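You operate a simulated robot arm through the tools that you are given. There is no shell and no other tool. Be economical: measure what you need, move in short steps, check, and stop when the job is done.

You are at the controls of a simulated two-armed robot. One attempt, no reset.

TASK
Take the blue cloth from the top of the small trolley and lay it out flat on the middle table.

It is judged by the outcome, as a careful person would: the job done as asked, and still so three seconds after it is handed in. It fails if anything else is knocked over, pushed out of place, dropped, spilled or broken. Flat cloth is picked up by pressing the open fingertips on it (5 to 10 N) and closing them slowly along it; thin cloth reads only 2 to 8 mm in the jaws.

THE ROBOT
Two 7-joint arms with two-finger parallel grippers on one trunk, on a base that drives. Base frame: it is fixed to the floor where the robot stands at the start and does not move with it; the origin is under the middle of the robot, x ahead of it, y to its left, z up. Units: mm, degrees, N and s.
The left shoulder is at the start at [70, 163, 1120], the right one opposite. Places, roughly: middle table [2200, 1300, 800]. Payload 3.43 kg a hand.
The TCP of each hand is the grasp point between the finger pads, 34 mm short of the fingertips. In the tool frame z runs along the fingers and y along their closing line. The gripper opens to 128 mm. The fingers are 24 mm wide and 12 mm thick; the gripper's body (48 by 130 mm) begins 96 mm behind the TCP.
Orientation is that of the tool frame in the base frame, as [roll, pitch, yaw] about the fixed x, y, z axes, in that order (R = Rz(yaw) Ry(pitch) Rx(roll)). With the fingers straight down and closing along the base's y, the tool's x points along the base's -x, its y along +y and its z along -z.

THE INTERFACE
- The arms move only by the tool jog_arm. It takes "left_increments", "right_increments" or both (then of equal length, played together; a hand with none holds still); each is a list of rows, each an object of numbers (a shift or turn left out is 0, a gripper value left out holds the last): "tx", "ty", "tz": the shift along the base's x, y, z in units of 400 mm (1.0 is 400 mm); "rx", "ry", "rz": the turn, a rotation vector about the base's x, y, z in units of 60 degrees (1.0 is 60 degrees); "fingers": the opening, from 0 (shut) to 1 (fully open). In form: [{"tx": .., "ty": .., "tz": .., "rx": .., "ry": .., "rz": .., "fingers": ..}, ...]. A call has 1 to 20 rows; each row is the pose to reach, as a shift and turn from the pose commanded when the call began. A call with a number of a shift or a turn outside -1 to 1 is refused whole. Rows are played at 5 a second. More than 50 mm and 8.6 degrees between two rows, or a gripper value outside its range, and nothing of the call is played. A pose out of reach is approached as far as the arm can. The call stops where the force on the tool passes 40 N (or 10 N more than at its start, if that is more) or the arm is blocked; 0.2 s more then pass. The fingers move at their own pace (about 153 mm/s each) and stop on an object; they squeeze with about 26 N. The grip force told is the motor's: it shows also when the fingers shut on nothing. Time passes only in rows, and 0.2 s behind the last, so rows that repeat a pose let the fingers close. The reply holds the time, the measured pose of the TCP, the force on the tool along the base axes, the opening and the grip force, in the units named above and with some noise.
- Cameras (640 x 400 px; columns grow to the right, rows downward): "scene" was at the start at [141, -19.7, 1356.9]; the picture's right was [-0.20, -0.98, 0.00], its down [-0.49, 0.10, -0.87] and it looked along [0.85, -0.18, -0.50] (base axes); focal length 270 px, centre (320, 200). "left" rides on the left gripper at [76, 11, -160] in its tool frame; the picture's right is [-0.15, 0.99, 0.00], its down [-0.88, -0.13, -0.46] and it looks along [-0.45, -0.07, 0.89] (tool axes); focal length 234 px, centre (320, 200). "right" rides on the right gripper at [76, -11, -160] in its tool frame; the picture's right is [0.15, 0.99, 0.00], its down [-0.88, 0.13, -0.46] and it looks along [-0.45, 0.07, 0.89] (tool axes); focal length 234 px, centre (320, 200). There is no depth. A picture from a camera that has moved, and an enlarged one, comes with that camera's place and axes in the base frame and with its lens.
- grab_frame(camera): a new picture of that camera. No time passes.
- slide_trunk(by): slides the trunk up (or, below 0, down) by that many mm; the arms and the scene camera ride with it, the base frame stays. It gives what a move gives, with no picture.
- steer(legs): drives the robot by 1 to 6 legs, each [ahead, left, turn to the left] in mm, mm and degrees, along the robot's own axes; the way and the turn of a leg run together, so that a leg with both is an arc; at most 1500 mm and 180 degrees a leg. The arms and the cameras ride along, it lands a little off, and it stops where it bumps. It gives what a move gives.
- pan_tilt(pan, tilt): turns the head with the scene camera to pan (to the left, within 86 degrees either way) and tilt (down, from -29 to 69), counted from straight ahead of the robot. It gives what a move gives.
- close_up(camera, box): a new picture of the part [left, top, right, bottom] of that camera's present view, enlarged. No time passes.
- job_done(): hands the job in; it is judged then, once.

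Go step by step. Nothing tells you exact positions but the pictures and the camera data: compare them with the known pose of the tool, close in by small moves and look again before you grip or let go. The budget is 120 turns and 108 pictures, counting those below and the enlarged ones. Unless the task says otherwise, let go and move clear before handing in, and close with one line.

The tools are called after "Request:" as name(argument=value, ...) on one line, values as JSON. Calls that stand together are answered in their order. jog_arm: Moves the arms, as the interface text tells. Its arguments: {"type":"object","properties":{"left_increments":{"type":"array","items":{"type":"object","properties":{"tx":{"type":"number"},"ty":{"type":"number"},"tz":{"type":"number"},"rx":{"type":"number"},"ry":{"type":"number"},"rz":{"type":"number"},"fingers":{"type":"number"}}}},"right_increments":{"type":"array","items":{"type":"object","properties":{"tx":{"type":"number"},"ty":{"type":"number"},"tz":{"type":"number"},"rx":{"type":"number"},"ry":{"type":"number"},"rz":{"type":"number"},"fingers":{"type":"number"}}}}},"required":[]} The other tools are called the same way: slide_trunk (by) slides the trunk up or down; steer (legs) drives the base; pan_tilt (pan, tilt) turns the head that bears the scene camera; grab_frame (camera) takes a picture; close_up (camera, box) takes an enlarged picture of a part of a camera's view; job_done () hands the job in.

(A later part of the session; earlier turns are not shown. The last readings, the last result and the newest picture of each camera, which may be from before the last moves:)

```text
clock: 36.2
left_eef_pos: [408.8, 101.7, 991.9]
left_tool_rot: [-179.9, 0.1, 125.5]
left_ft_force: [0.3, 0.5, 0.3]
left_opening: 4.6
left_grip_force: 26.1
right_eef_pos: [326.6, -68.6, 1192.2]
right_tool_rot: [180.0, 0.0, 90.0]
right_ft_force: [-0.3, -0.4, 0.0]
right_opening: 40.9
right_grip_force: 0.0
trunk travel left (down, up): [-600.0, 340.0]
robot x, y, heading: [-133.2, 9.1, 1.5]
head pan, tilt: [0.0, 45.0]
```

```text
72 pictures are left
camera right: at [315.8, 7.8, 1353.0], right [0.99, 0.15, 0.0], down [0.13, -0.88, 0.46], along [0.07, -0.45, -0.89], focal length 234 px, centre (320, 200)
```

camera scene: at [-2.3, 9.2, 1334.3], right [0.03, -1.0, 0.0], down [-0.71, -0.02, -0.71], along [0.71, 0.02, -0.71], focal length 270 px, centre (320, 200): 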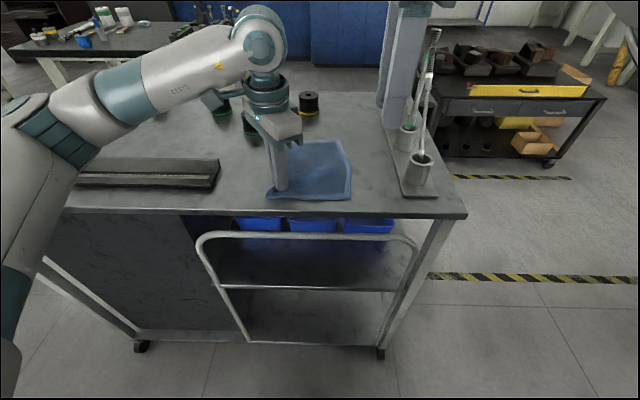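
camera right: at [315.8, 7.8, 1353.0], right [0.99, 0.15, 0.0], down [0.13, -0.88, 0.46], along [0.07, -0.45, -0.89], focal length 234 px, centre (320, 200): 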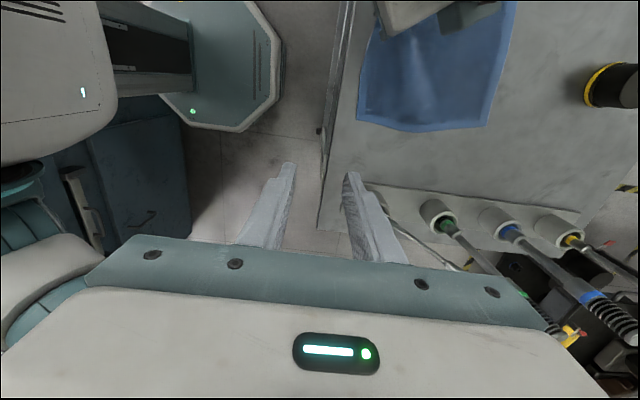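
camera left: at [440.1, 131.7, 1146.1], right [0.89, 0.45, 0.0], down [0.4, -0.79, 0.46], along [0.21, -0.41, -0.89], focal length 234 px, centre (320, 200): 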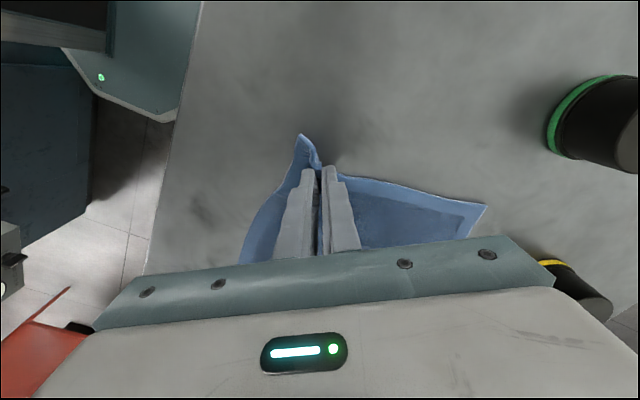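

The cloth now lies clear of the sticks, near right corner at about (383, −39). I turn the right hand the other way (camera outward, mirroring the left) so the hands do not clash.

Request:
jog_arm(right_increments=[{"rz": 0.125}, {"rz": 0.25}, {"rz": 0.375}, {"rz": 0.5}, {"rz": 0.625}, {"rz": 0.75}, {"rz": 0.875}, {"rz": 1.0}])

Request:
jog_arm(right_increments=[{"rz": 0.125, "tx": 0.03}, {"rz": 0.25, "tx": 0.06}, {"rz": 0.375, "tx": 0.09}, {"rz": 0.5, "tx": 0.12}, {"rz": 0.625, "tx": 0.15}, {"rz": 0.75, "tx": 0.18}, {"rz": 0.875, "tx": 0.2}, {"rz": 1.0, "tx": 0.22, "ty": 0.05}, {"rz": 1.0, "tx": 0.23, "ty": 0.09}])

Request:
jog_arm(right_increments=[{"rz": 0.125}, {"rz": 0.25}, {"rz": 0.375}, {"rz": 0.375}])

Request:
grab_frame(camera="right")

Request:
grab_frame(camera="scene")

```text
clock: 38.0
left_eef_pos: [408.0, 102.8, 990.5]
left_tool_rot: [-179.9, 0.1, 125.4]
left_ft_force: [0.6, -0.4, 0.2]
left_opening: 4.7
left_grip_force: 25.8
right_eef_pos: [328.5, -69.5, 1193.4]
right_tool_rot: [179.9, 0.0, 150.2]
right_ft_force: [0.3, -0.6, -0.3]
right_opening: 40.8
right_grip_force: 0.0
trunk travel left (down, up): [-600.0, 340.0]
robot x, y, heading: [-137.9, 8.1, 1.3]
head pan, tilt: [0.0, 45.0]
```

```text
clock: 40.0
left_eef_pos: [407.4, 102.8, 990.1]
left_tool_rot: [-179.9, 0.2, 125.4]
left_ft_force: [-0.2, 0.3, -1.0]
left_opening: 4.6
left_grip_force: 26.3
right_eef_pos: [419.4, -33.2, 1193.4]
right_tool_rot: [179.9, 0.1, -149.9]
right_ft_force: [0.2, -0.7, 0.2]
right_opening: 41.1
right_grip_force: 0.1
trunk travel left (down, up): [-600.0, 340.0]
robot x, y, heading: [-138.2, 7.0, 1.3]
head pan, tilt: [0.0, 45.0]
```

```text
clock: 41.0
left_eef_pos: [408.2, 103.3, 990.8]
left_tool_rot: [-179.9, 0.0, 125.5]
left_ft_force: [0.6, -0.2, -0.1]
left_opening: 4.5
left_grip_force: 26.7
right_eef_pos: [420.0, -32.7, 1193.4]
right_tool_rot: [179.9, 0.1, -127.4]
right_ft_force: [-0.3, 0.0, 0.4]
right_opening: 41.2
right_grip_force: 0.0
trunk travel left (down, up): [-600.0, 340.0]
robot x, y, heading: [-135.5, 6.8, 1.3]
head pan, tilt: [0.0, 45.0]
```

```text
71 pictures are left
camera right: at [383.5, -100.1, 1354.5], right [-0.87, 0.49, 0.0], down [0.43, 0.78, 0.46], along [0.22, 0.4, -0.89], focal length 234 px, centre (320, 200)
```

right: 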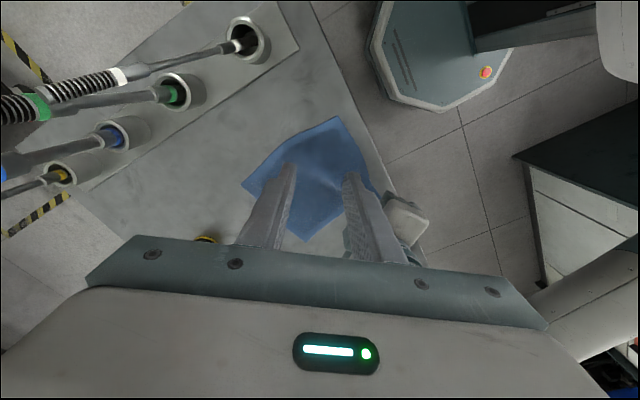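

```text
70 pictures are left
camera scene: at [-2.3, 9.3, 1334.3], right [0.03, -1.0, 0.0], down [-0.71, -0.02, -0.71], along [0.71, 0.02, -0.71], focal length 270 px, centre (320, 200)
```

scene: 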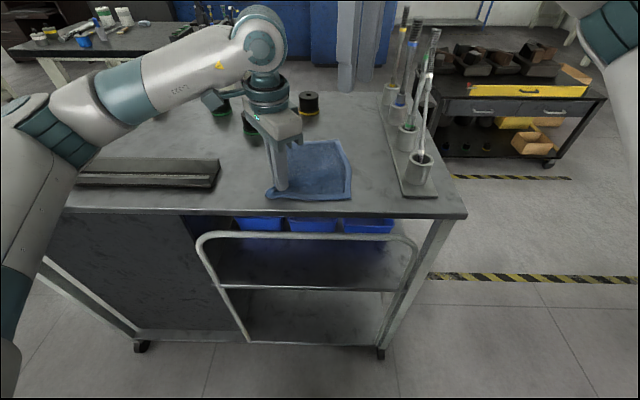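

The hands would be tight with both turned to 55°, so I turn the right one further (closing nearly along x) and tilt it slightly outward, staying high to test reach.

Request:
jog_arm(right_increments=[{"rz": 0.12, "ty": 0.02}, {"rz": 0.24, "ty": 0.035}, {"rz": 0.36, "ty": 0.035, "tz": -0.1}, {"rz": 0.36, "ty": 0.035, "tz": -0.2}, {"rz": 0.36, "ty": 0.035, "tz": -0.3}, {"rz": 0.36, "ty": 0.035, "tz": -0.3}, {"rz": 0.36, "ty": 0.035, "tz": -0.3}])

Request:
grab_frame(camera="scene")

Request:
grab_frame(camera="right")

```text
clock: 42.6
left_eef_pos: [408.7, 101.8, 990.1]
left_tool_rot: [-179.9, 0.1, 125.4]
left_ft_force: [0.4, -0.3, -0.2]
left_opening: 4.2
left_grip_force: 26.2
right_eef_pos: [420.6, -20.9, 1072.1]
right_tool_rot: [180.0, 0.1, -106.0]
right_ft_force: [0.0, -0.8, 0.0]
right_opening: 41.1
right_grip_force: 0.1
trunk travel left (down, up): [-600.0, 340.0]
robot x, y, heading: [-137.0, 4.9, 1.6]
head pan, tilt: [0.0, 45.0]
```

```text
69 pictures are left
camera scene: at [-2.2, 9.2, 1334.2], right [0.03, -1.0, 0.0], down [-0.71, -0.02, -0.71], along [0.71, 0.02, -0.71], focal length 270 px, centre (320, 200)
```

scene: 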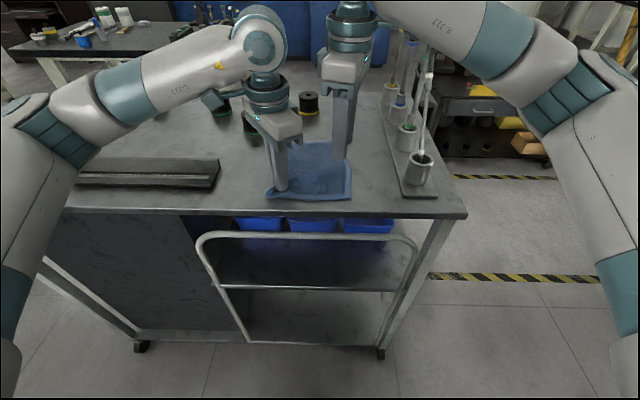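

```text
68 pictures are left
camera right: at [412.1, -96.8, 1233.3], right [-0.99, 0.13, 0.0], down [0.12, 0.88, 0.46], along [0.06, 0.45, -0.89], focal length 234 px, centre (320, 200)
```

right: 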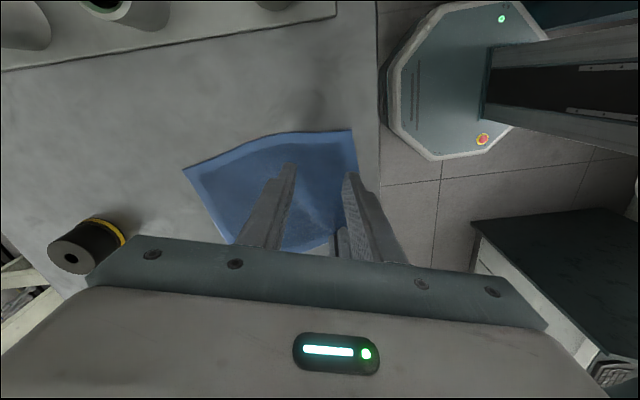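

The right forearm would again pass close to the rod when lowered, because the elbow is low. I let go with the left, raise the trunk by 250 mm so that the elbows come in higher, and regrip.

Request:
jog_arm(left_increments=[{"fingers": 0.1}, {"fingers": 0.32}, {"fingers": 0.32}, {"fingers": 0.32, "tz": 0.05}, {"fingers": 0.32, "tz": 0.1}])

Request:
slide_trunk(by=250)

Request:
grab_frame(camera="scene")

Request:
grab_frame(camera="left")

```text
clock: 43.8
left_eef_pos: [409.6, 101.6, 1029.6]
left_tool_rot: [-179.9, 0.1, 125.4]
left_ft_force: [-0.1, -0.6, 0.0]
left_opening: 41.0
left_grip_force: 0.0
right_eef_pos: [421.7, -21.6, 1073.4]
right_tool_rot: [179.9, 0.0, -105.9]
right_ft_force: [0.3, -1.4, -0.3]
right_opening: 40.9
right_grip_force: 0.1
trunk travel left (down, up): [-600.0, 340.0]
robot x, y, heading: [-135.6, 8.6, 1.7]
head pan, tilt: [0.0, 45.0]
```

```text
clock: 46.4
left_eef_pos: [410.2, 101.5, 1278.6]
left_tool_rot: [-179.8, 0.1, 125.3]
left_ft_force: [0.6, -0.6, 0.3]
left_opening: 40.9
left_grip_force: 0.0
right_eef_pos: [421.7, -21.8, 1321.6]
right_tool_rot: [180.0, 0.0, -105.9]
right_ft_force: [-1.5, 0.2, 0.2]
right_opening: 40.8
right_grip_force: 0.2
trunk travel left (down, up): [-850.0, 90.0]
robot x, y, heading: [-138.0, 8.9, 1.7]
head pan, tilt: [0.0, 45.0]
```

```text
67 pictures are left
camera scene: at [-2.1, 9.4, 1584.2], right [0.03, -1.0, 0.0], down [-0.71, -0.02, -0.71], along [0.71, 0.02, -0.71], focal length 270 px, centre (320, 200)
```

scene: 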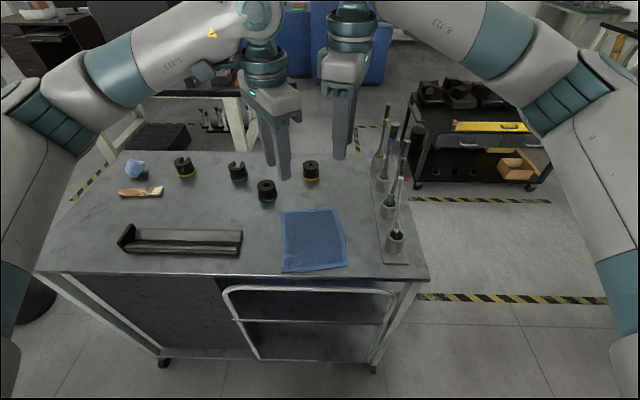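

```text
66 pictures are left
camera left: at [375.7, 171.8, 1438.8], right [0.89, 0.45, 0.0], down [0.4, -0.79, 0.46], along [0.21, -0.41, -0.89], focal length 234 px, centre (320, 200)
```

left: 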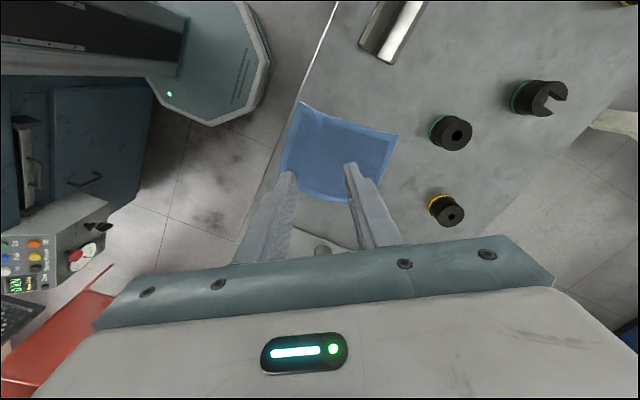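

The cloth lies flat and free. I turn the left hand closer to 75° and lower it over the near-left corner first, then look.

Request:
jog_arm(left_increments=[{"rz": -0.1}, {"rz": -0.2}, {"rz": -0.3}, {"rz": -0.3, "tz": -0.1}, {"rz": -0.3, "tz": -0.2}, {"rz": -0.3, "tz": -0.3}, {"rz": -0.3, "tz": -0.4}, {"rz": -0.3, "tz": -0.5}, {"rz": -0.3, "tz": -0.55}, {"rz": -0.3, "tz": -0.55}])

Request:
grab_frame(camera="left")

Request:
grab_frame(camera="scene")

```text
clock: 48.6
left_eef_pos: [408.8, 102.1, 1060.1]
left_tool_rot: [179.9, 0.1, 107.4]
left_ft_force: [0.3, -0.3, -0.4]
left_opening: 41.2
left_grip_force: 0.0
right_eef_pos: [421.5, -21.3, 1322.8]
right_tool_rot: [179.8, 0.1, -106.0]
right_ft_force: [-1.3, 0.4, 0.8]
right_opening: 41.1
right_grip_force: 0.1
trunk travel left (down, up): [-850.0, 90.0]
robot x, y, heading: [-140.7, 11.3, 1.5]
head pan, tilt: [0.0, 45.0]
```

```text
65 pictures are left
camera left: at [397.8, 178.3, 1219.2], right [0.99, 0.16, 0.0], down [0.14, -0.88, 0.46], along [0.07, -0.45, -0.89], focal length 234 px, centre (320, 200)
```

left: 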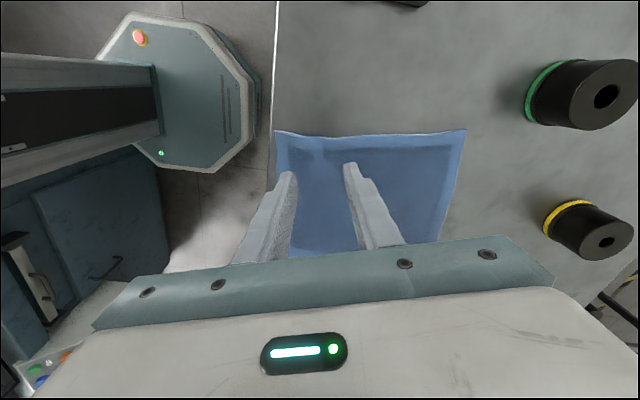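

```text
64 pictures are left
camera scene: at [-2.9, 9.2, 1584.3], right [0.03, -1.0, 0.0], down [-0.71, -0.02, -0.71], along [0.71, 0.02, -0.71], focal length 270 px, centre (320, 200)
```

scene: 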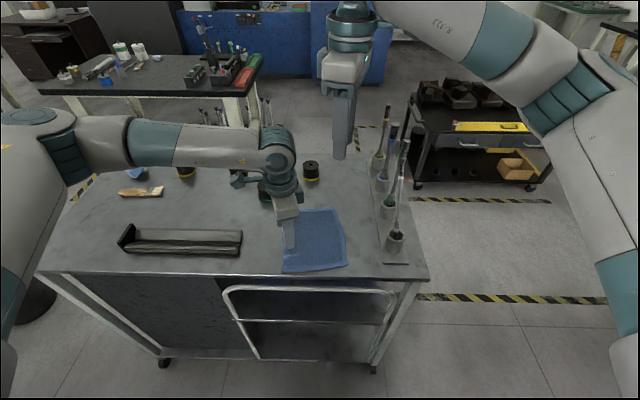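

Good, the left reaches 107° yaw. Now the right hand down over the near-right corner, watching the rod.

Request:
jog_arm(left_increments=[{"tx": -0.03, "ty": 0.01}, {"tx": -0.03, "ty": 0.01}, {"tx": -0.03, "ty": 0.01}, {"tx": -0.03, "ty": 0.01}, {"tx": -0.03, "ty": 0.01}], right_increments=[{"tz": -0.12}, {"tz": -0.24}, {"tz": -0.36}, {"tz": -0.48}, {"tz": -0.55}])

Request:
grab_frame(camera="scene")

```text
clock: 49.8
left_eef_pos: [398.2, 105.3, 1061.3]
left_tool_rot: [-180.0, 0.2, 107.4]
left_ft_force: [-0.2, -0.4, -0.4]
left_opening: 41.1
left_grip_force: 0.0
right_eef_pos: [420.0, -19.8, 1102.2]
right_tool_rot: [179.8, 0.1, -105.9]
right_ft_force: [0.9, -0.3, -0.8]
right_opening: 41.0
right_grip_force: 0.0
trunk travel left (down, up): [-850.0, 90.0]
robot x, y, heading: [-135.8, 10.2, 1.6]
head pan, tilt: [0.0, 45.0]
```

```text
63 pictures are left
camera scene: at [-2.0, 9.0, 1584.3], right [0.03, -1.0, 0.0], down [-0.71, -0.02, -0.71], along [0.71, 0.02, -0.71], focal length 270 px, centre (320, 200)
```

scene: 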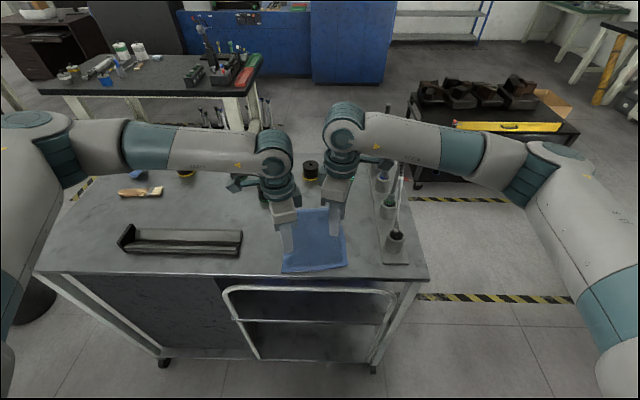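

The right forearm would still graze the rod's top. Turning the robot 30° right about the cloth swings that elbow back away from the sticks. I raise both hands, then shift the base left and turn.

Request:
jog_arm(left_increments=[{"tz": 0.12}, {"tz": 0.24}, {"tz": 0.36}, {"tz": 0.48}, {"tz": 0.55}], right_increments=[{"tz": 0.12}, {"tz": 0.24}, {"tz": 0.36}, {"tz": 0.48}, {"tz": 0.55}])

Request:
steer(legs=[[81, 305, 0], [0, 0, -31.5]])

Request:
grab_frame(camera="scene")

```text
clock: 51.0
left_eef_pos: [395.7, 105.8, 1280.5]
left_tool_rot: [-179.9, 0.1, 107.5]
left_ft_force: [-0.1, 0.3, -0.4]
left_opening: 40.9
left_grip_force: 0.0
right_eef_pos: [419.0, -19.7, 1321.4]
right_tool_rot: [179.9, 0.2, -105.8]
right_ft_force: [0.7, -0.6, 0.3]
right_opening: 41.0
right_grip_force: 0.0
trunk travel left (down, up): [-850.0, 90.0]
robot x, y, heading: [-136.2, 9.3, 1.4]
head pan, tilt: [0.0, 45.0]
```

```text
clock: 54.6
left_eef_pos: [442.3, 121.8, 1280.5]
left_tool_rot: [-179.9, 0.1, 76.1]
left_ft_force: [-0.9, 1.4, -0.3]
left_opening: 41.0
left_grip_force: 0.0
right_eef_pos: [398.4, 3.2, 1320.9]
right_tool_rot: [179.9, 0.2, -137.1]
right_ft_force: [-0.1, 0.6, 0.0]
right_opening: 41.1
right_grip_force: 0.1
trunk travel left (down, up): [-850.0, 90.0]
robot x, y, heading: [-60.9, 310.2, -30.0]
head pan, tilt: [0.0, 45.0]
```

```text
62 pictures are left
camera scene: at [54.1, 247.3, 1584.3], right [-0.5, -0.87, 0.0], down [-0.61, 0.35, -0.71], along [0.61, -0.35, -0.71], focal length 270 px, centre (320, 200)
```

scene: 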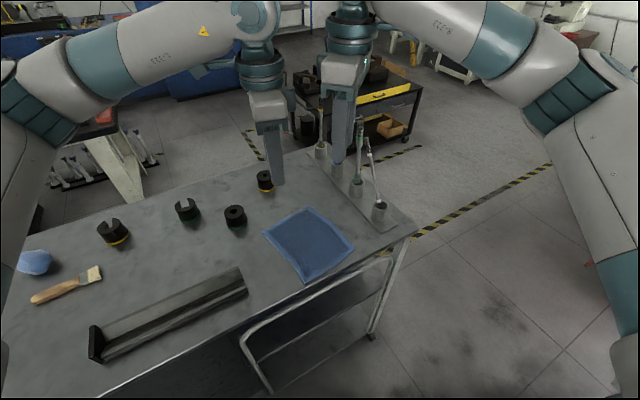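

The geometry is better now: the right elbow comes in from behind. I lower both hands toward the near corners to z ≈ 1060 and look.

Request:
jog_arm(left_increments=[{"rz": 0.12, "tx": -0.06}, {"rz": 0.23, "tx": -0.118, "ty": -0.04}, {"rz": 0.23, "tx": -0.118, "ty": -0.04, "tz": -0.12}, {"rz": 0.23, "tx": -0.118, "ty": -0.04, "tz": -0.24}, {"rz": 0.23, "tx": -0.118, "ty": -0.04, "tz": -0.36}, {"rz": 0.23, "tx": -0.118, "ty": -0.04, "tz": -0.48}, {"rz": 0.23, "tx": -0.118, "ty": -0.04, "tz": -0.55}, {"rz": 0.23, "tx": -0.118, "ty": -0.04, "tz": -0.55}], right_increments=[{"tx": 0.03, "ty": -0.02}, {"tx": 0.054, "ty": -0.045, "tz": -0.1}, {"tx": 0.054, "ty": -0.045, "tz": -0.22}, {"tx": 0.054, "ty": -0.045, "tz": -0.34}, {"tx": 0.054, "ty": -0.045, "tz": -0.46}, {"tx": 0.054, "ty": -0.045, "tz": -0.56}, {"tx": 0.054, "ty": -0.045, "tz": -0.65}, {"tx": 0.054, "ty": -0.045, "tz": -0.65}])

Request:
grab_frame(camera="scene")

Request:
grab_frame(camera="right")

Request:
grab_frame(camera="left")

```text
clock: 56.4
left_eef_pos: [396.2, 106.5, 1061.0]
left_tool_rot: [-180.0, 0.1, 90.1]
left_ft_force: [-0.3, -0.2, 0.0]
left_opening: 41.3
left_grip_force: 0.1
right_eef_pos: [392.8, -45.5, 1105.0]
right_tool_rot: [-177.8, 1.1, -138.4]
right_ft_force: [-1.2, -0.1, 0.9]
right_opening: 40.8
right_grip_force: 0.1
right hand out of reach, approached as far as the arm can: row 2, 3, 4, 5, 6, 7, 8
trunk travel left (down, up): [-850.0, 90.0]
robot x, y, heading: [-65.1, 311.2, -29.7]
head pan, tilt: [0.0, 45.0]
```

```text
61 pictures are left
camera scene: at [53.4, 246.4, 1584.3], right [-0.5, -0.87, 0.0], down [-0.61, 0.35, -0.71], along [0.61, -0.35, -0.71], focal length 270 px, centre (320, 200)
```

scene: 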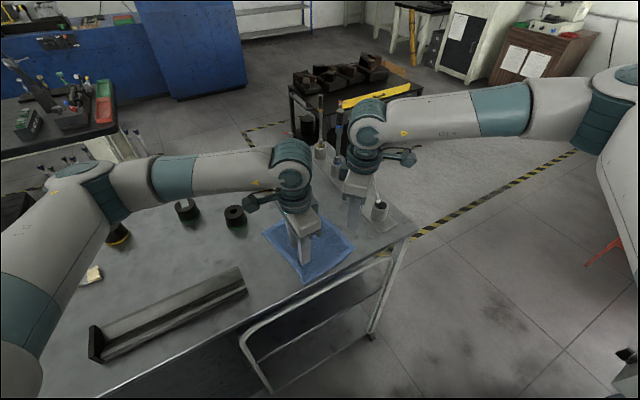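

```text
60 pictures are left
camera right: at [337.5, -101.3, 1264.0], right [-0.77, 0.64, -0.04], down [0.55, 0.69, 0.47], along [0.33, 0.34, -0.88], focal length 234 px, centre (320, 200)
```

right: 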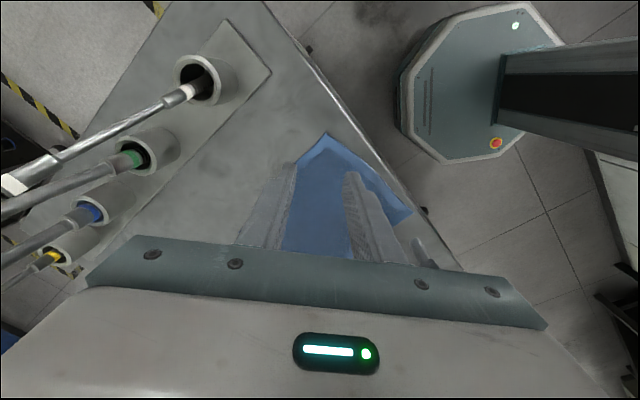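

```text
59 pictures are left
camera left: at [409.2, 183.0, 1221.1], right [0.99, -0.15, 0.0], down [-0.13, -0.88, 0.46], along [-0.07, -0.45, -0.89], focal length 234 px, centre (320, 200)
```

left: 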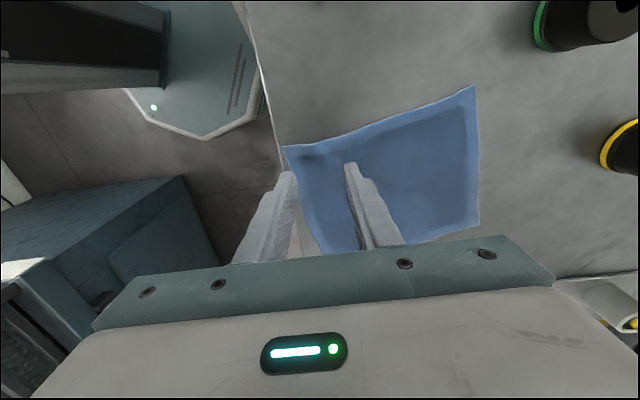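

The right wrist is at its limit at this yaw; I turn it back 18° and move it over the corner.

Request:
jog_arm(right_increments=[{"rz": -0.1}, {"rz": -0.2}, {"rz": -0.3, "tx": 0.03, "ty": 0.05}, {"rz": -0.3, "tx": 0.063, "ty": 0.094}, {"rz": -0.3, "tx": 0.063, "ty": 0.094, "tz": -0.08}, {"rz": -0.3, "tx": 0.063, "ty": 0.094, "tz": -0.14}, {"rz": -0.3, "tx": 0.063, "ty": 0.094, "tz": -0.14}, {"rz": -0.3, "tx": 0.063, "ty": 0.094, "tz": -0.14}])

Request:
grab_frame(camera="scene")

Request:
grab_frame(camera="right")

```text
clock: 58.2
left_eef_pos: [395.7, 105.9, 1060.8]
left_tool_rot: [-180.0, 0.2, 90.0]
left_ft_force: [0.6, -0.1, 1.0]
left_opening: 41.1
left_grip_force: 0.1
right_eef_pos: [415.1, -10.0, 1048.7]
right_tool_rot: [179.9, 0.0, -155.1]
right_ft_force: [-0.4, -0.1, 0.5]
right_opening: 41.0
right_grip_force: 0.0
trunk travel left (down, up): [-850.0, 90.0]
robot x, y, heading: [-66.5, 314.8, -30.1]
head pan, tilt: [0.0, 45.0]
```

```text
58 pictures are left
camera scene: at [53.2, 246.1, 1584.3], right [-0.5, -0.87, 0.0], down [-0.61, 0.35, -0.71], along [0.61, -0.35, -0.71], focal length 270 px, centre (320, 200)
```

scene: 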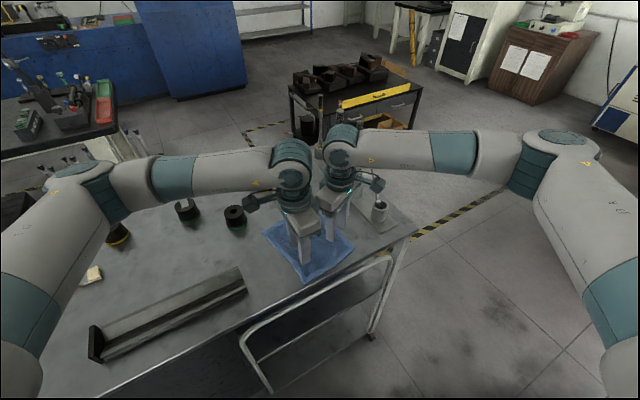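

```text
57 pictures are left
camera right: at [352.2, -51.5, 1208.8], right [-0.55, 0.84, 0.0], down [0.74, 0.49, 0.46], along [0.38, 0.25, -0.89], focal length 234 px, centre (320, 200)
```

right: 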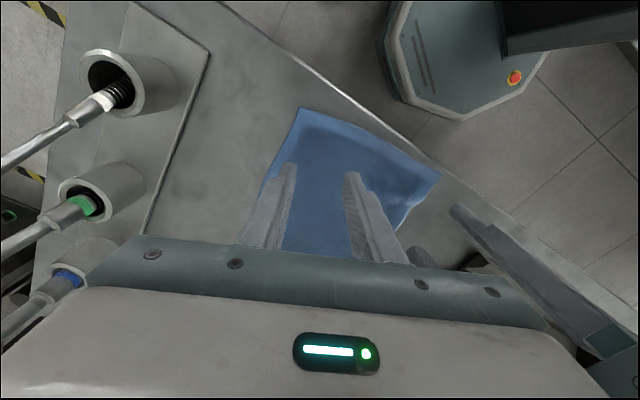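

The right forearm now stays about 120 mm clear of the rod. I lower both hands to just above the cloth.

Request:
jog_arm(left_increments=[{"tx": -0.005, "ty": 0.005, "tz": -0.08}, {"tx": -0.005, "ty": 0.005, "tz": -0.15}, {"tx": -0.005, "ty": 0.005, "tz": -0.165}, {"tx": -0.005, "ty": 0.005, "tz": -0.165}], right_increments=[{"ty": -0.018, "tx": 0.008, "tz": -0.06}, {"ty": -0.018, "tx": 0.008, "tz": -0.12}, {"ty": -0.018, "tx": 0.008, "tz": -0.134}, {"ty": -0.018, "tx": 0.008, "tz": -0.134}])

Request:
grab_frame(camera="scene")

Request:
grab_frame(camera="right")

Request:
grab_frame(camera="left")

```text
clock: 59.2
left_eef_pos: [394.5, 108.4, 995.2]
left_tool_rot: [-179.8, 0.1, 90.0]
left_ft_force: [-0.9, -0.3, 0.1]
left_opening: 40.8
left_grip_force: 0.0
right_eef_pos: [418.6, -16.1, 993.5]
right_tool_rot: [179.8, 0.1, -155.0]
right_ft_force: [0.4, -0.5, -0.1]
right_opening: 40.9
right_grip_force: 0.0
trunk travel left (down, up): [-850.0, 90.0]
robot x, y, heading: [-67.1, 311.4, -29.9]
head pan, tilt: [0.0, 45.0]
```

```text
56 pictures are left
camera scene: at [53.6, 246.4, 1584.3], right [-0.5, -0.87, 0.0], down [-0.61, 0.35, -0.71], along [0.61, -0.35, -0.71], focal length 270 px, centre (320, 200)
```

scene: 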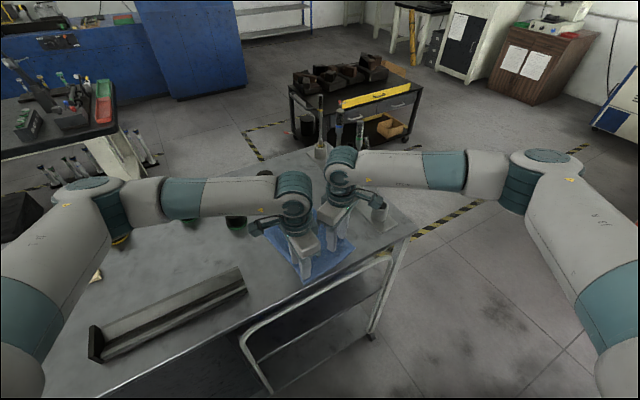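

```text
55 pictures are left
camera right: at [355.4, -57.8, 1155.3], right [-0.55, 0.84, 0.0], down [0.74, 0.49, 0.46], along [0.38, 0.25, -0.89], focal length 234 px, centre (320, 200)
```

right: 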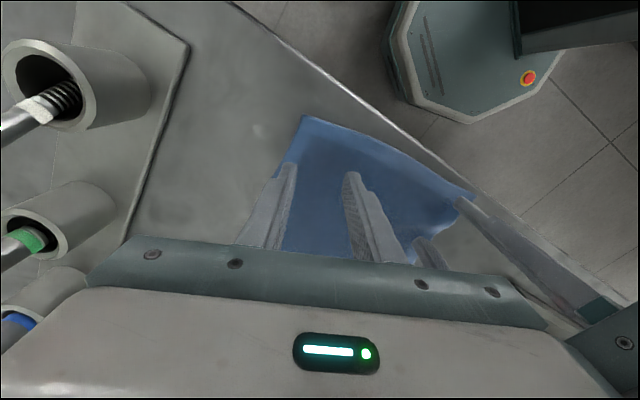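

```text
54 pictures are left
camera left: at [407.2, 185.4, 1154.2], right [0.99, -0.15, 0.0], down [-0.13, -0.88, 0.46], along [-0.07, -0.45, -0.89], focal length 234 px, centre (320, 200)
```

left: 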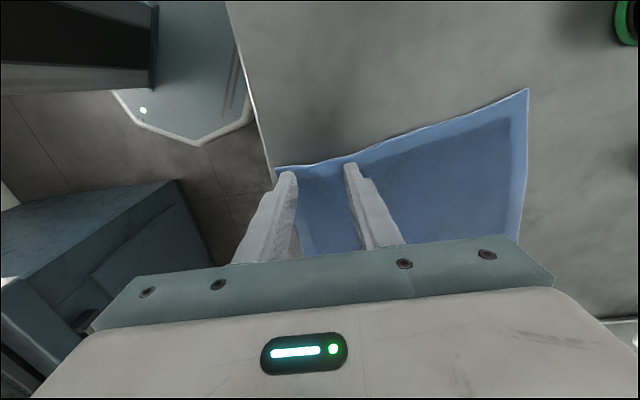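

Small corrections inward, then I lower both to contact.

Request:
jog_arm(left_increments=[{"tx": 0.02, "ty": -0.003}, {"tx": 0.02, "ty": -0.003, "tz": -0.01}, {"tx": 0.02, "ty": -0.003, "tz": -0.018}, {"tx": 0.02, "ty": -0.003, "tz": -0.018}], right_increments=[{"tx": -0.01, "ty": 0.018}, {"tx": -0.01, "ty": 0.018, "tz": -0.008}, {"tx": -0.01, "ty": 0.018, "tz": -0.014}, {"tx": -0.01, "ty": 0.018, "tz": -0.014}])

```text
clock: 60.2
left_eef_pos: [400.5, 106.5, 987.5]
left_tool_rot: [-180.0, 0.2, 90.0]
left_ft_force: [0.0, 0.5, 4.2]
left_opening: 41.1
left_grip_force: 0.1
right_eef_pos: [414.5, -7.3, 990.1]
right_tool_rot: [180.0, 0.2, -155.1]
right_ft_force: [-0.2, -0.4, 0.2]
right_opening: 41.1
right_grip_force: 0.0
trunk travel left (down, up): [-850.0, 90.0]
robot x, y, heading: [-61.9, 311.7, -29.7]
head pan, tilt: [0.0, 45.0]
```

Request:
jog_arm(left_increments=[{"tz": -0.002}, {"tz": -0.002}, {"tz": -0.002}], right_increments=[{"tz": -0.003}, {"tz": -0.006}, {"tz": -0.006}])

```text
clock: 61.0
left_eef_pos: [401.7, 106.8, 986.9]
left_tool_rot: [-180.0, 0.2, 89.9]
left_ft_force: [1.7, -1.2, 8.2]
left_opening: 41.1
left_grip_force: 0.1
right_eef_pos: [414.4, -9.8, 988.0]
right_tool_rot: [179.9, 0.1, -155.0]
right_ft_force: [-0.3, 0.4, 1.8]
right_opening: 40.9
right_grip_force: 0.0
trunk travel left (down, up): [-850.0, 90.0]
robot x, y, heading: [-62.7, 310.0, -29.8]
head pan, tilt: [0.0, 45.0]
```

Request:
jog_arm(right_increments=[{"tz": -0.002}, {"tz": -0.003}, {"tz": -0.003}])

```text
clock: 61.8
left_eef_pos: [401.1, 107.1, 987.6]
left_tool_rot: [179.9, 0.3, 90.0]
left_ft_force: [1.8, -1.0, 6.6]
left_opening: 41.1
left_grip_force: 0.0
right_eef_pos: [415.1, -10.0, 987.4]
right_tool_rot: [179.9, 0.3, -155.1]
right_ft_force: [-0.4, 1.7, 7.5]
right_opening: 40.8
right_grip_force: 0.1
trunk travel left (down, up): [-850.0, 90.0]
robot x, y, heading: [-64.5, 313.4, -29.8]
head pan, tilt: [0.0, 45.0]
```

Both hands press at about 7 N; I close both slowly.

Request:
jog_arm(left_increments=[{"fingers": 0.29}, {"fingers": 0.26}, {"fingers": 0.23}, {"fingers": 0.2}, {"fingers": 0.17}, {"fingers": 0.14}, {"fingers": 0.11}, {"fingers": 0.08}, {"fingers": 0.05}, {"fingers": 0.02}, {"fingers": 0.0}, {"fingers": 0.0}, {"fingers": 0.0}], right_increments=[{"fingers": 0.29}, {"fingers": 0.26}, {"fingers": 0.23}, {"fingers": 0.2}, {"fingers": 0.17}, {"fingers": 0.14}, {"fingers": 0.11}, {"fingers": 0.08}, {"fingers": 0.05}, {"fingers": 0.02}, {"fingers": 0.0}, {"fingers": 0.0}, {"fingers": 0.0}])

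Request:
grab_frame(camera="right")

Request:
grab_frame(camera="left")

```text
clock: 64.6
left_eef_pos: [400.2, 106.2, 987.2]
left_tool_rot: [-180.0, 0.2, 89.9]
left_ft_force: [2.0, -8.2, 6.6]
left_opening: 4.5
left_grip_force: 26.1
right_eef_pos: [414.0, -9.5, 986.7]
right_tool_rot: [179.9, 0.2, -155.1]
right_ft_force: [-1.5, 7.5, 11.7]
right_opening: 4.9
right_grip_force: 26.1
trunk travel left (down, up): [-850.0, 90.0]
robot x, y, heading: [-65.7, 314.2, -29.7]
head pan, tilt: [0.0, 45.0]
```

```text
53 pictures are left
camera right: at [350.7, -51.3, 1148.1], right [-0.55, 0.84, 0.0], down [0.74, 0.49, 0.46], along [0.38, 0.25, -0.89], focal length 234 px, centre (320, 200)
```

right: 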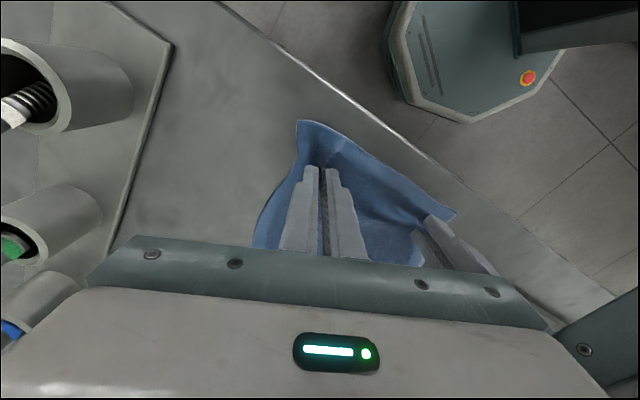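

```text
52 pictures are left
camera left: at [413.0, 183.8, 1146.7], right [0.99, -0.15, 0.0], down [-0.13, -0.88, 0.46], along [-0.07, -0.45, -0.89], focal length 234 px, centre (320, 200)
```

left: 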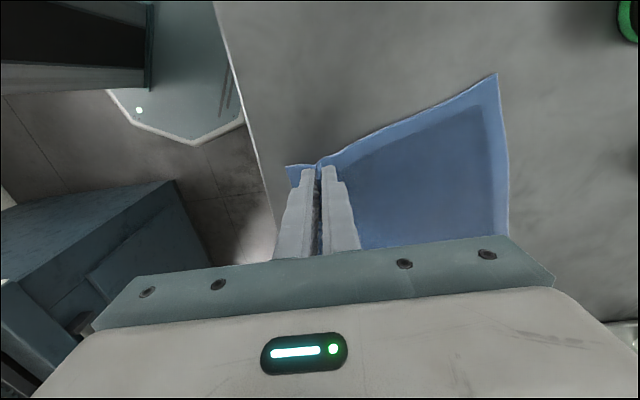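

Both corners are gripped (4.5 and 4.9 mm). I lift both hands straight up together.

Request:
jog_arm(left_increments=[{"tz": 0.04}, {"tz": 0.08}, {"tz": 0.12}, {"tz": 0.16}, {"tz": 0.2}, {"tz": 0.24}, {"tz": 0.28}, {"tz": 0.34}, {"tz": 0.4}, {"tz": 0.48}, {"tz": 0.56}, {"tz": 0.64}, {"tz": 0.72}, {"tz": 0.8}], right_increments=[{"tz": 0.04}, {"tz": 0.08}, {"tz": 0.12}, {"tz": 0.16}, {"tz": 0.2}, {"tz": 0.24}, {"tz": 0.28}, {"tz": 0.34}, {"tz": 0.4}, {"tz": 0.48}, {"tz": 0.56}, {"tz": 0.64}, {"tz": 0.72}, {"tz": 0.8}])

Request:
grab_frame(camera="scene")

```text
clock: 67.6
left_eef_pos: [400.4, 107.9, 1305.9]
left_tool_rot: [-179.9, 0.2, 90.1]
left_ft_force: [0.0, -6.8, -1.2]
left_opening: 4.5
left_grip_force: 26.2
right_eef_pos: [414.7, -9.6, 1307.1]
right_tool_rot: [-180.0, 0.1, -155.1]
right_ft_force: [-0.8, 6.1, 0.6]
right_opening: 4.7
right_grip_force: 26.0
trunk travel left (down, up): [-850.0, 90.0]
robot x, y, heading: [-63.8, 311.2, -29.8]
head pan, tilt: [0.0, 45.0]
```

```text
51 pictures are left
camera scene: at [52.4, 247.2, 1584.3], right [-0.5, -0.87, 0.0], down [-0.61, 0.35, -0.71], along [0.61, -0.35, -0.71], focal length 270 px, centre (320, 200)
```

scene: 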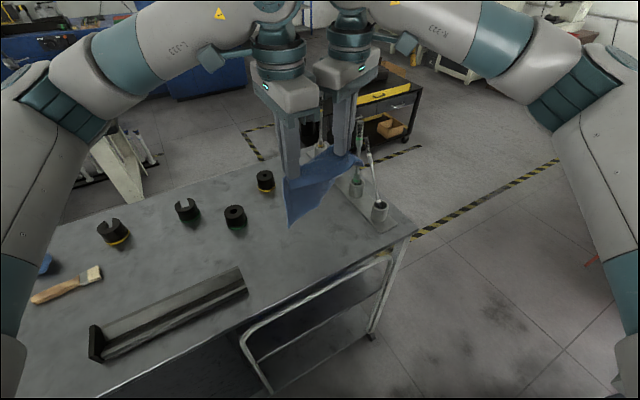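

The cloth hangs between both hands. From the overview the middle table spans about x 1795–2640, y 590–2005, z 800; I turn left on the spot (cloth passes well above the trolley's small items) to view the way around the trolley's left end.

Request:
steer(legs=[[0, 0, 60], [0, 0, 60]])

Request:
pan_tilt(pan=-20, tilt=40)

Request:
grab_frame(camera="scene")

```text
clock: 73.4
left_eef_pos: [-135.3, 818.1, 1305.5]
left_tool_rot: [-179.9, 0.0, -148.0]
left_ft_force: [4.2, 4.7, -0.5]
left_opening: 4.5
left_grip_force: 26.2
right_eef_pos: [-42.7, 890.9, 1305.4]
right_tool_rot: [180.0, 0.1, -33.0]
right_ft_force: [-4.4, -4.5, 0.1]
right_opening: 4.6
right_grip_force: 26.0
trunk travel left (down, up): [-850.0, 90.0]
robot x, y, heading: [-62.0, 313.2, 92.3]
head pan, tilt: [0.0, 45.0]
```

```text
clock: 74.2
left_eef_pos: [-134.8, 816.9, 1306.0]
left_tool_rot: [-179.9, 0.2, -147.8]
left_ft_force: [4.2, 4.2, -0.2]
left_opening: 4.5
left_grip_force: 25.5
right_eef_pos: [-44.1, 891.0, 1305.0]
right_tool_rot: [179.8, 0.1, -33.0]
right_ft_force: [-4.5, -4.0, 0.2]
right_opening: 4.6
right_grip_force: 26.3
trunk travel left (down, up): [-850.0, 90.0]
robot x, y, heading: [-64.9, 318.5, 92.4]
head pan, tilt: [-20.0, 40.0]
```

```text
50 pictures are left
camera scene: at [-37.6, 443.2, 1591.5], right [0.95, -0.3, 0.0], down [-0.19, -0.61, -0.77], along [0.23, 0.73, -0.64], focal length 270 px, centre (320, 200)
```

scene: 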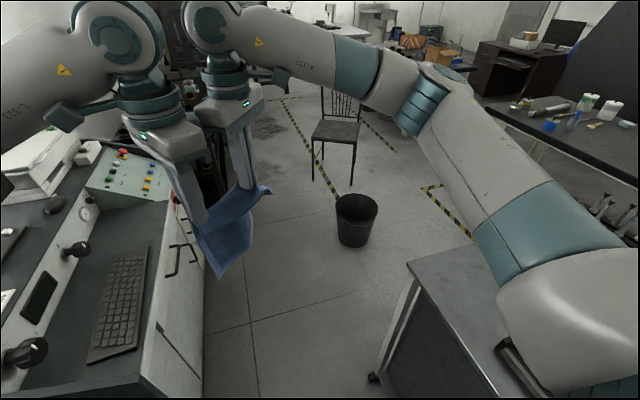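

The gap between trolley end (y ≈ 826) and bin (y ≈ 1570) is about 740 mm, enough for the base at y ≈ 1195. I turn to heading 0, then slide left along the trolley.

Request:
steer(legs=[[0, 0, -92.4]])

Request:
steer(legs=[[55, 0, 0], [0, 450, 0]])

Request:
pan_tilt(pan=40, tilt=50)

Request:
grab_frame(camera="scene")

```text
clock: 78.5
left_eef_pos: [442.8, 380.0, 1305.5]
left_tool_rot: [-179.8, 0.3, 121.5]
left_ft_force: [1.6, -2.9, 0.8]
left_opening: 4.4
left_grip_force: 25.9
right_eef_pos: [514.9, 288.4, 1305.6]
right_tool_rot: [179.9, 0.0, -123.7]
right_ft_force: [-1.8, 2.4, -0.8]
right_opening: 4.4
right_grip_force: 26.2
trunk travel left (down, up): [-850.0, 90.0]
robot x, y, heading: [-62.8, 319.3, 1.9]
head pan, tilt: [-20.0, 40.0]
```

```text
clock: 81.8
left_eef_pos: [482.3, 834.2, 1306.0]
left_tool_rot: [179.9, 0.1, 121.8]
left_ft_force: [1.4, -2.1, -0.1]
left_opening: 4.4
left_grip_force: 26.4
right_eef_pos: [554.4, 742.3, 1304.8]
right_tool_rot: [179.8, 0.1, -123.3]
right_ft_force: [-2.1, 2.7, -0.2]
right_opening: 4.2
right_grip_force: 25.8
trunk travel left (down, up): [-850.0, 90.0]
robot x, y, heading: [-25.5, 766.3, 2.2]
head pan, tilt: [-20.0, 40.0]
```

```text
clock: 83.0
left_eef_pos: [482.0, 835.5, 1305.8]
left_tool_rot: [-179.9, 0.2, 121.8]
left_ft_force: [1.6, -1.7, -0.1]
left_opening: 4.6
left_grip_force: 25.9
right_eef_pos: [554.2, 743.5, 1305.7]
right_tool_rot: [179.9, 0.1, -123.3]
right_ft_force: [-3.2, 2.6, 0.0]
right_opening: 4.3
right_grip_force: 26.2
trunk travel left (down, up): [-850.0, 90.0]
robot x, y, heading: [-22.7, 764.0, 2.3]
head pan, tilt: [40.0, 50.0]
```

```text
49 pictures are left
camera scene: at [86.4, 817.6, 1577.4], right [0.67, -0.74, 0.0], down [-0.57, -0.51, -0.64], along [0.48, 0.43, -0.77], focal length 270 px, centre (320, 200)
```

scene: 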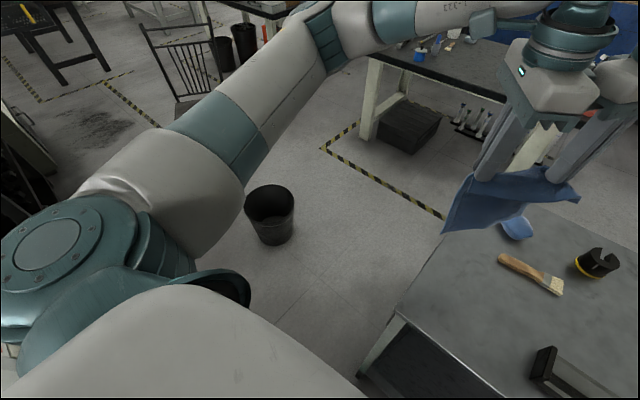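

Clear. I continue left to y ≈ 1195, then check before moving ahead.

Request:
steer(legs=[[45, 432, -2.3]])

Request:
pan_tilt(pan=0, tilt=45)

Request:
grab_frame(camera="scene")

```text
clock: 85.7
left_eef_pos: [519.3, 1254.8, 1305.4]
left_tool_rot: [179.9, 0.1, 119.9]
left_ft_force: [2.3, -1.6, -1.0]
left_opening: 4.5
left_grip_force: 25.6
right_eef_pos: [589.8, 1161.5, 1305.0]
right_tool_rot: [179.8, 0.2, -125.1]
right_ft_force: [-3.6, 2.5, 0.2]
right_opening: 4.2
right_grip_force: 25.5
trunk travel left (down, up): [-850.0, 90.0]
robot x, y, heading: [12.9, 1204.9, 0.5]
head pan, tilt: [40.0, 50.0]
```

```text
clock: 86.8
left_eef_pos: [520.0, 1255.9, 1306.4]
left_tool_rot: [-179.9, 0.3, 120.0]
left_ft_force: [1.9, -2.3, -0.1]
left_opening: 4.4
left_grip_force: 25.9
right_eef_pos: [589.6, 1163.3, 1305.5]
right_tool_rot: [179.8, 0.0, -125.1]
right_ft_force: [-2.5, 1.9, 1.0]
right_opening: 4.3
right_grip_force: 26.1
trunk travel left (down, up): [-850.0, 90.0]
robot x, y, heading: [8.3, 1206.0, 0.2]
head pan, tilt: [0.0, 45.0]
```

```text
48 pictures are left
camera scene: at [146.8, 1202.7, 1584.3], right [0.01, -1.0, 0.0], down [-0.71, 0.0, -0.71], along [0.71, 0.0, -0.71], focal length 270 px, centre (320, 200)
```

scene: 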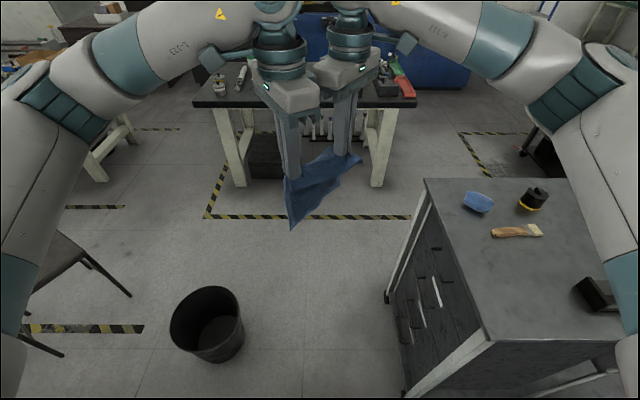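

The lane is centred (trolley edge y 843, bin edge y 1562, robot y 1205). I drive ahead to x ≈ 1230 in front of the middle table.

Request:
steer(legs=[[600, 0, 0], [620, 0, 0]])

Request:
grab_frame(camera="scene")

Request:
grab_frame(camera="left")

Request:
grab_frame(camera="right")

```text
clock: 93.2
left_eef_pos: [1732.4, 1272.5, 1305.6]
left_tool_rot: [180.0, 0.2, 120.4]
left_ft_force: [2.7, -3.1, 0.1]
left_opening: 4.5
left_grip_force: 25.8
right_eef_pos: [1801.9, 1179.3, 1306.0]
right_tool_rot: [179.9, 0.1, -124.7]
right_ft_force: [-1.6, 2.8, 0.5]
right_opening: 4.6
right_grip_force: 26.5
trunk travel left (down, up): [-850.0, 90.0]
robot x, y, heading: [1226.0, 1217.2, 0.8]
head pan, tilt: [0.0, 45.0]
```

```text
47 pictures are left
camera scene: at [1358.8, 1215.2, 1584.4], right [0.01, -1.0, 0.0], down [-0.71, -0.01, -0.71], along [0.71, 0.01, -0.71], focal length 270 px, centre (320, 200)
```

scene: 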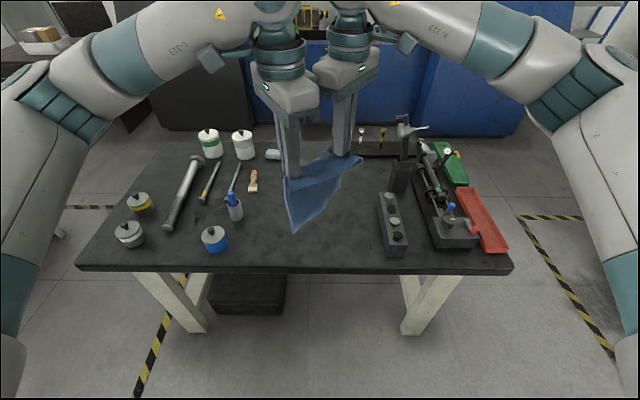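

```text
46 pictures are left
camera left: at [1703.8, 1344.1, 1465.2], right [0.93, 0.37, 0.0], down [0.33, -0.82, 0.46], along [0.17, -0.43, -0.89], focal length 234 px, centre (320, 200)
```

left: 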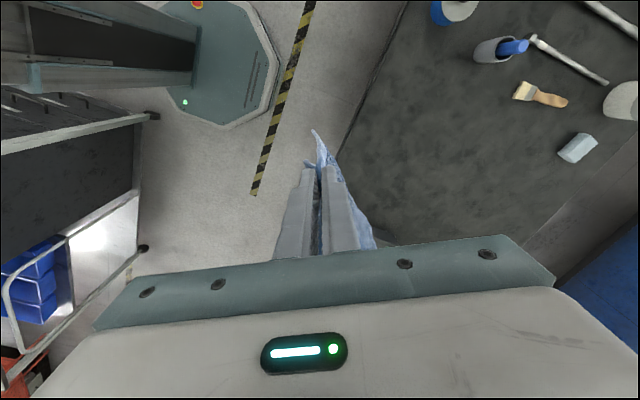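

```text
45 pictures are left
camera right: at [1768.7, 1110.0, 1466.7], right [-0.9, 0.44, 0.0], down [0.39, 0.8, 0.46], along [0.2, 0.41, -0.89], focal length 234 px, centre (320, 200)
```

right: 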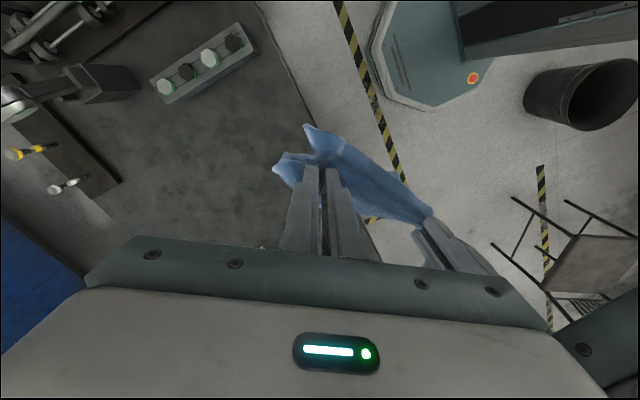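

The table has a free middle area (x 1806–2300, y 1010–1480), top at about z 830. I look at how the cloth hangs.

Request:
close_up(camera="scene", box=[240, 120, 400, 250])

```text
3.08 times, centred on (320, 185) of scene
camera zoom: at [1358.8, 1215.2, 1584.4], right [0.01, -1.0, 0.0], down [-0.71, -0.01, -0.71], along [0.71, 0.01, -0.71], focal length 830 px, centre (320, 246)
```

zoom: 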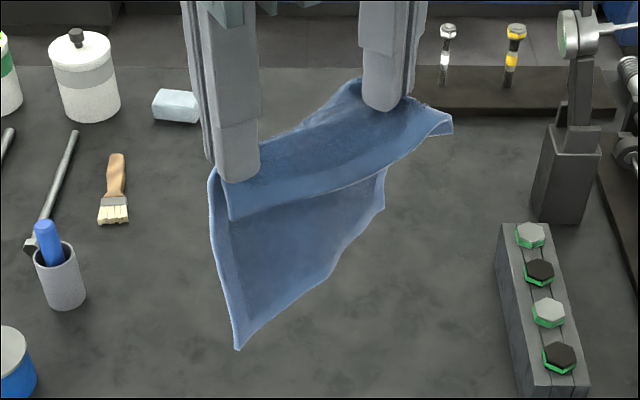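

The cloth hangs like a curtain, about 166 mm below the fingertips, with the short near strip folded toward me, which is right for laying it down by drawing the hands back. I drive 170 mm closer.

Request:
steer(legs=[[170, 0, 0]])

Request:
grab_frame(camera="scene")

```text
clock: 94.7
left_eef_pos: [1900.3, 1273.4, 1306.9]
left_tool_rot: [179.9, 0.3, 120.4]
left_ft_force: [1.5, -2.3, -0.4]
left_opening: 4.4
left_grip_force: 25.9
right_eef_pos: [1969.8, 1179.6, 1307.3]
right_tool_rot: [179.9, 0.2, -124.8]
right_ft_force: [-2.4, 2.6, 0.4]
right_opening: 4.5
right_grip_force: 25.6
trunk travel left (down, up): [-850.0, 90.0]
robot x, y, heading: [1400.0, 1217.3, 1.0]
head pan, tilt: [0.0, 45.0]
```

```text
43 pictures are left
camera scene: at [1527.1, 1217.2, 1584.7], right [0.01, -1.0, 0.0], down [-0.71, -0.01, -0.71], along [0.71, 0.01, -0.71], focal length 270 px, centre (320, 200)
```

scene: 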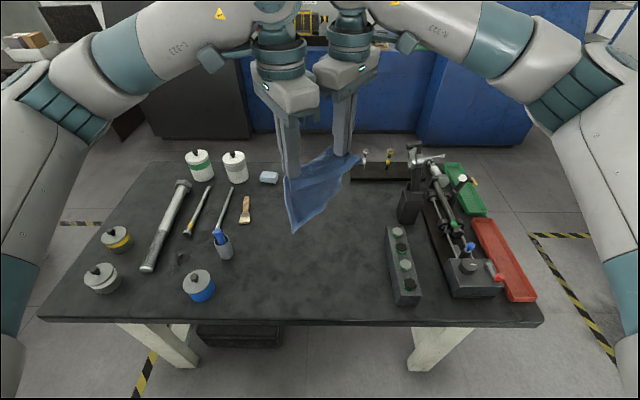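

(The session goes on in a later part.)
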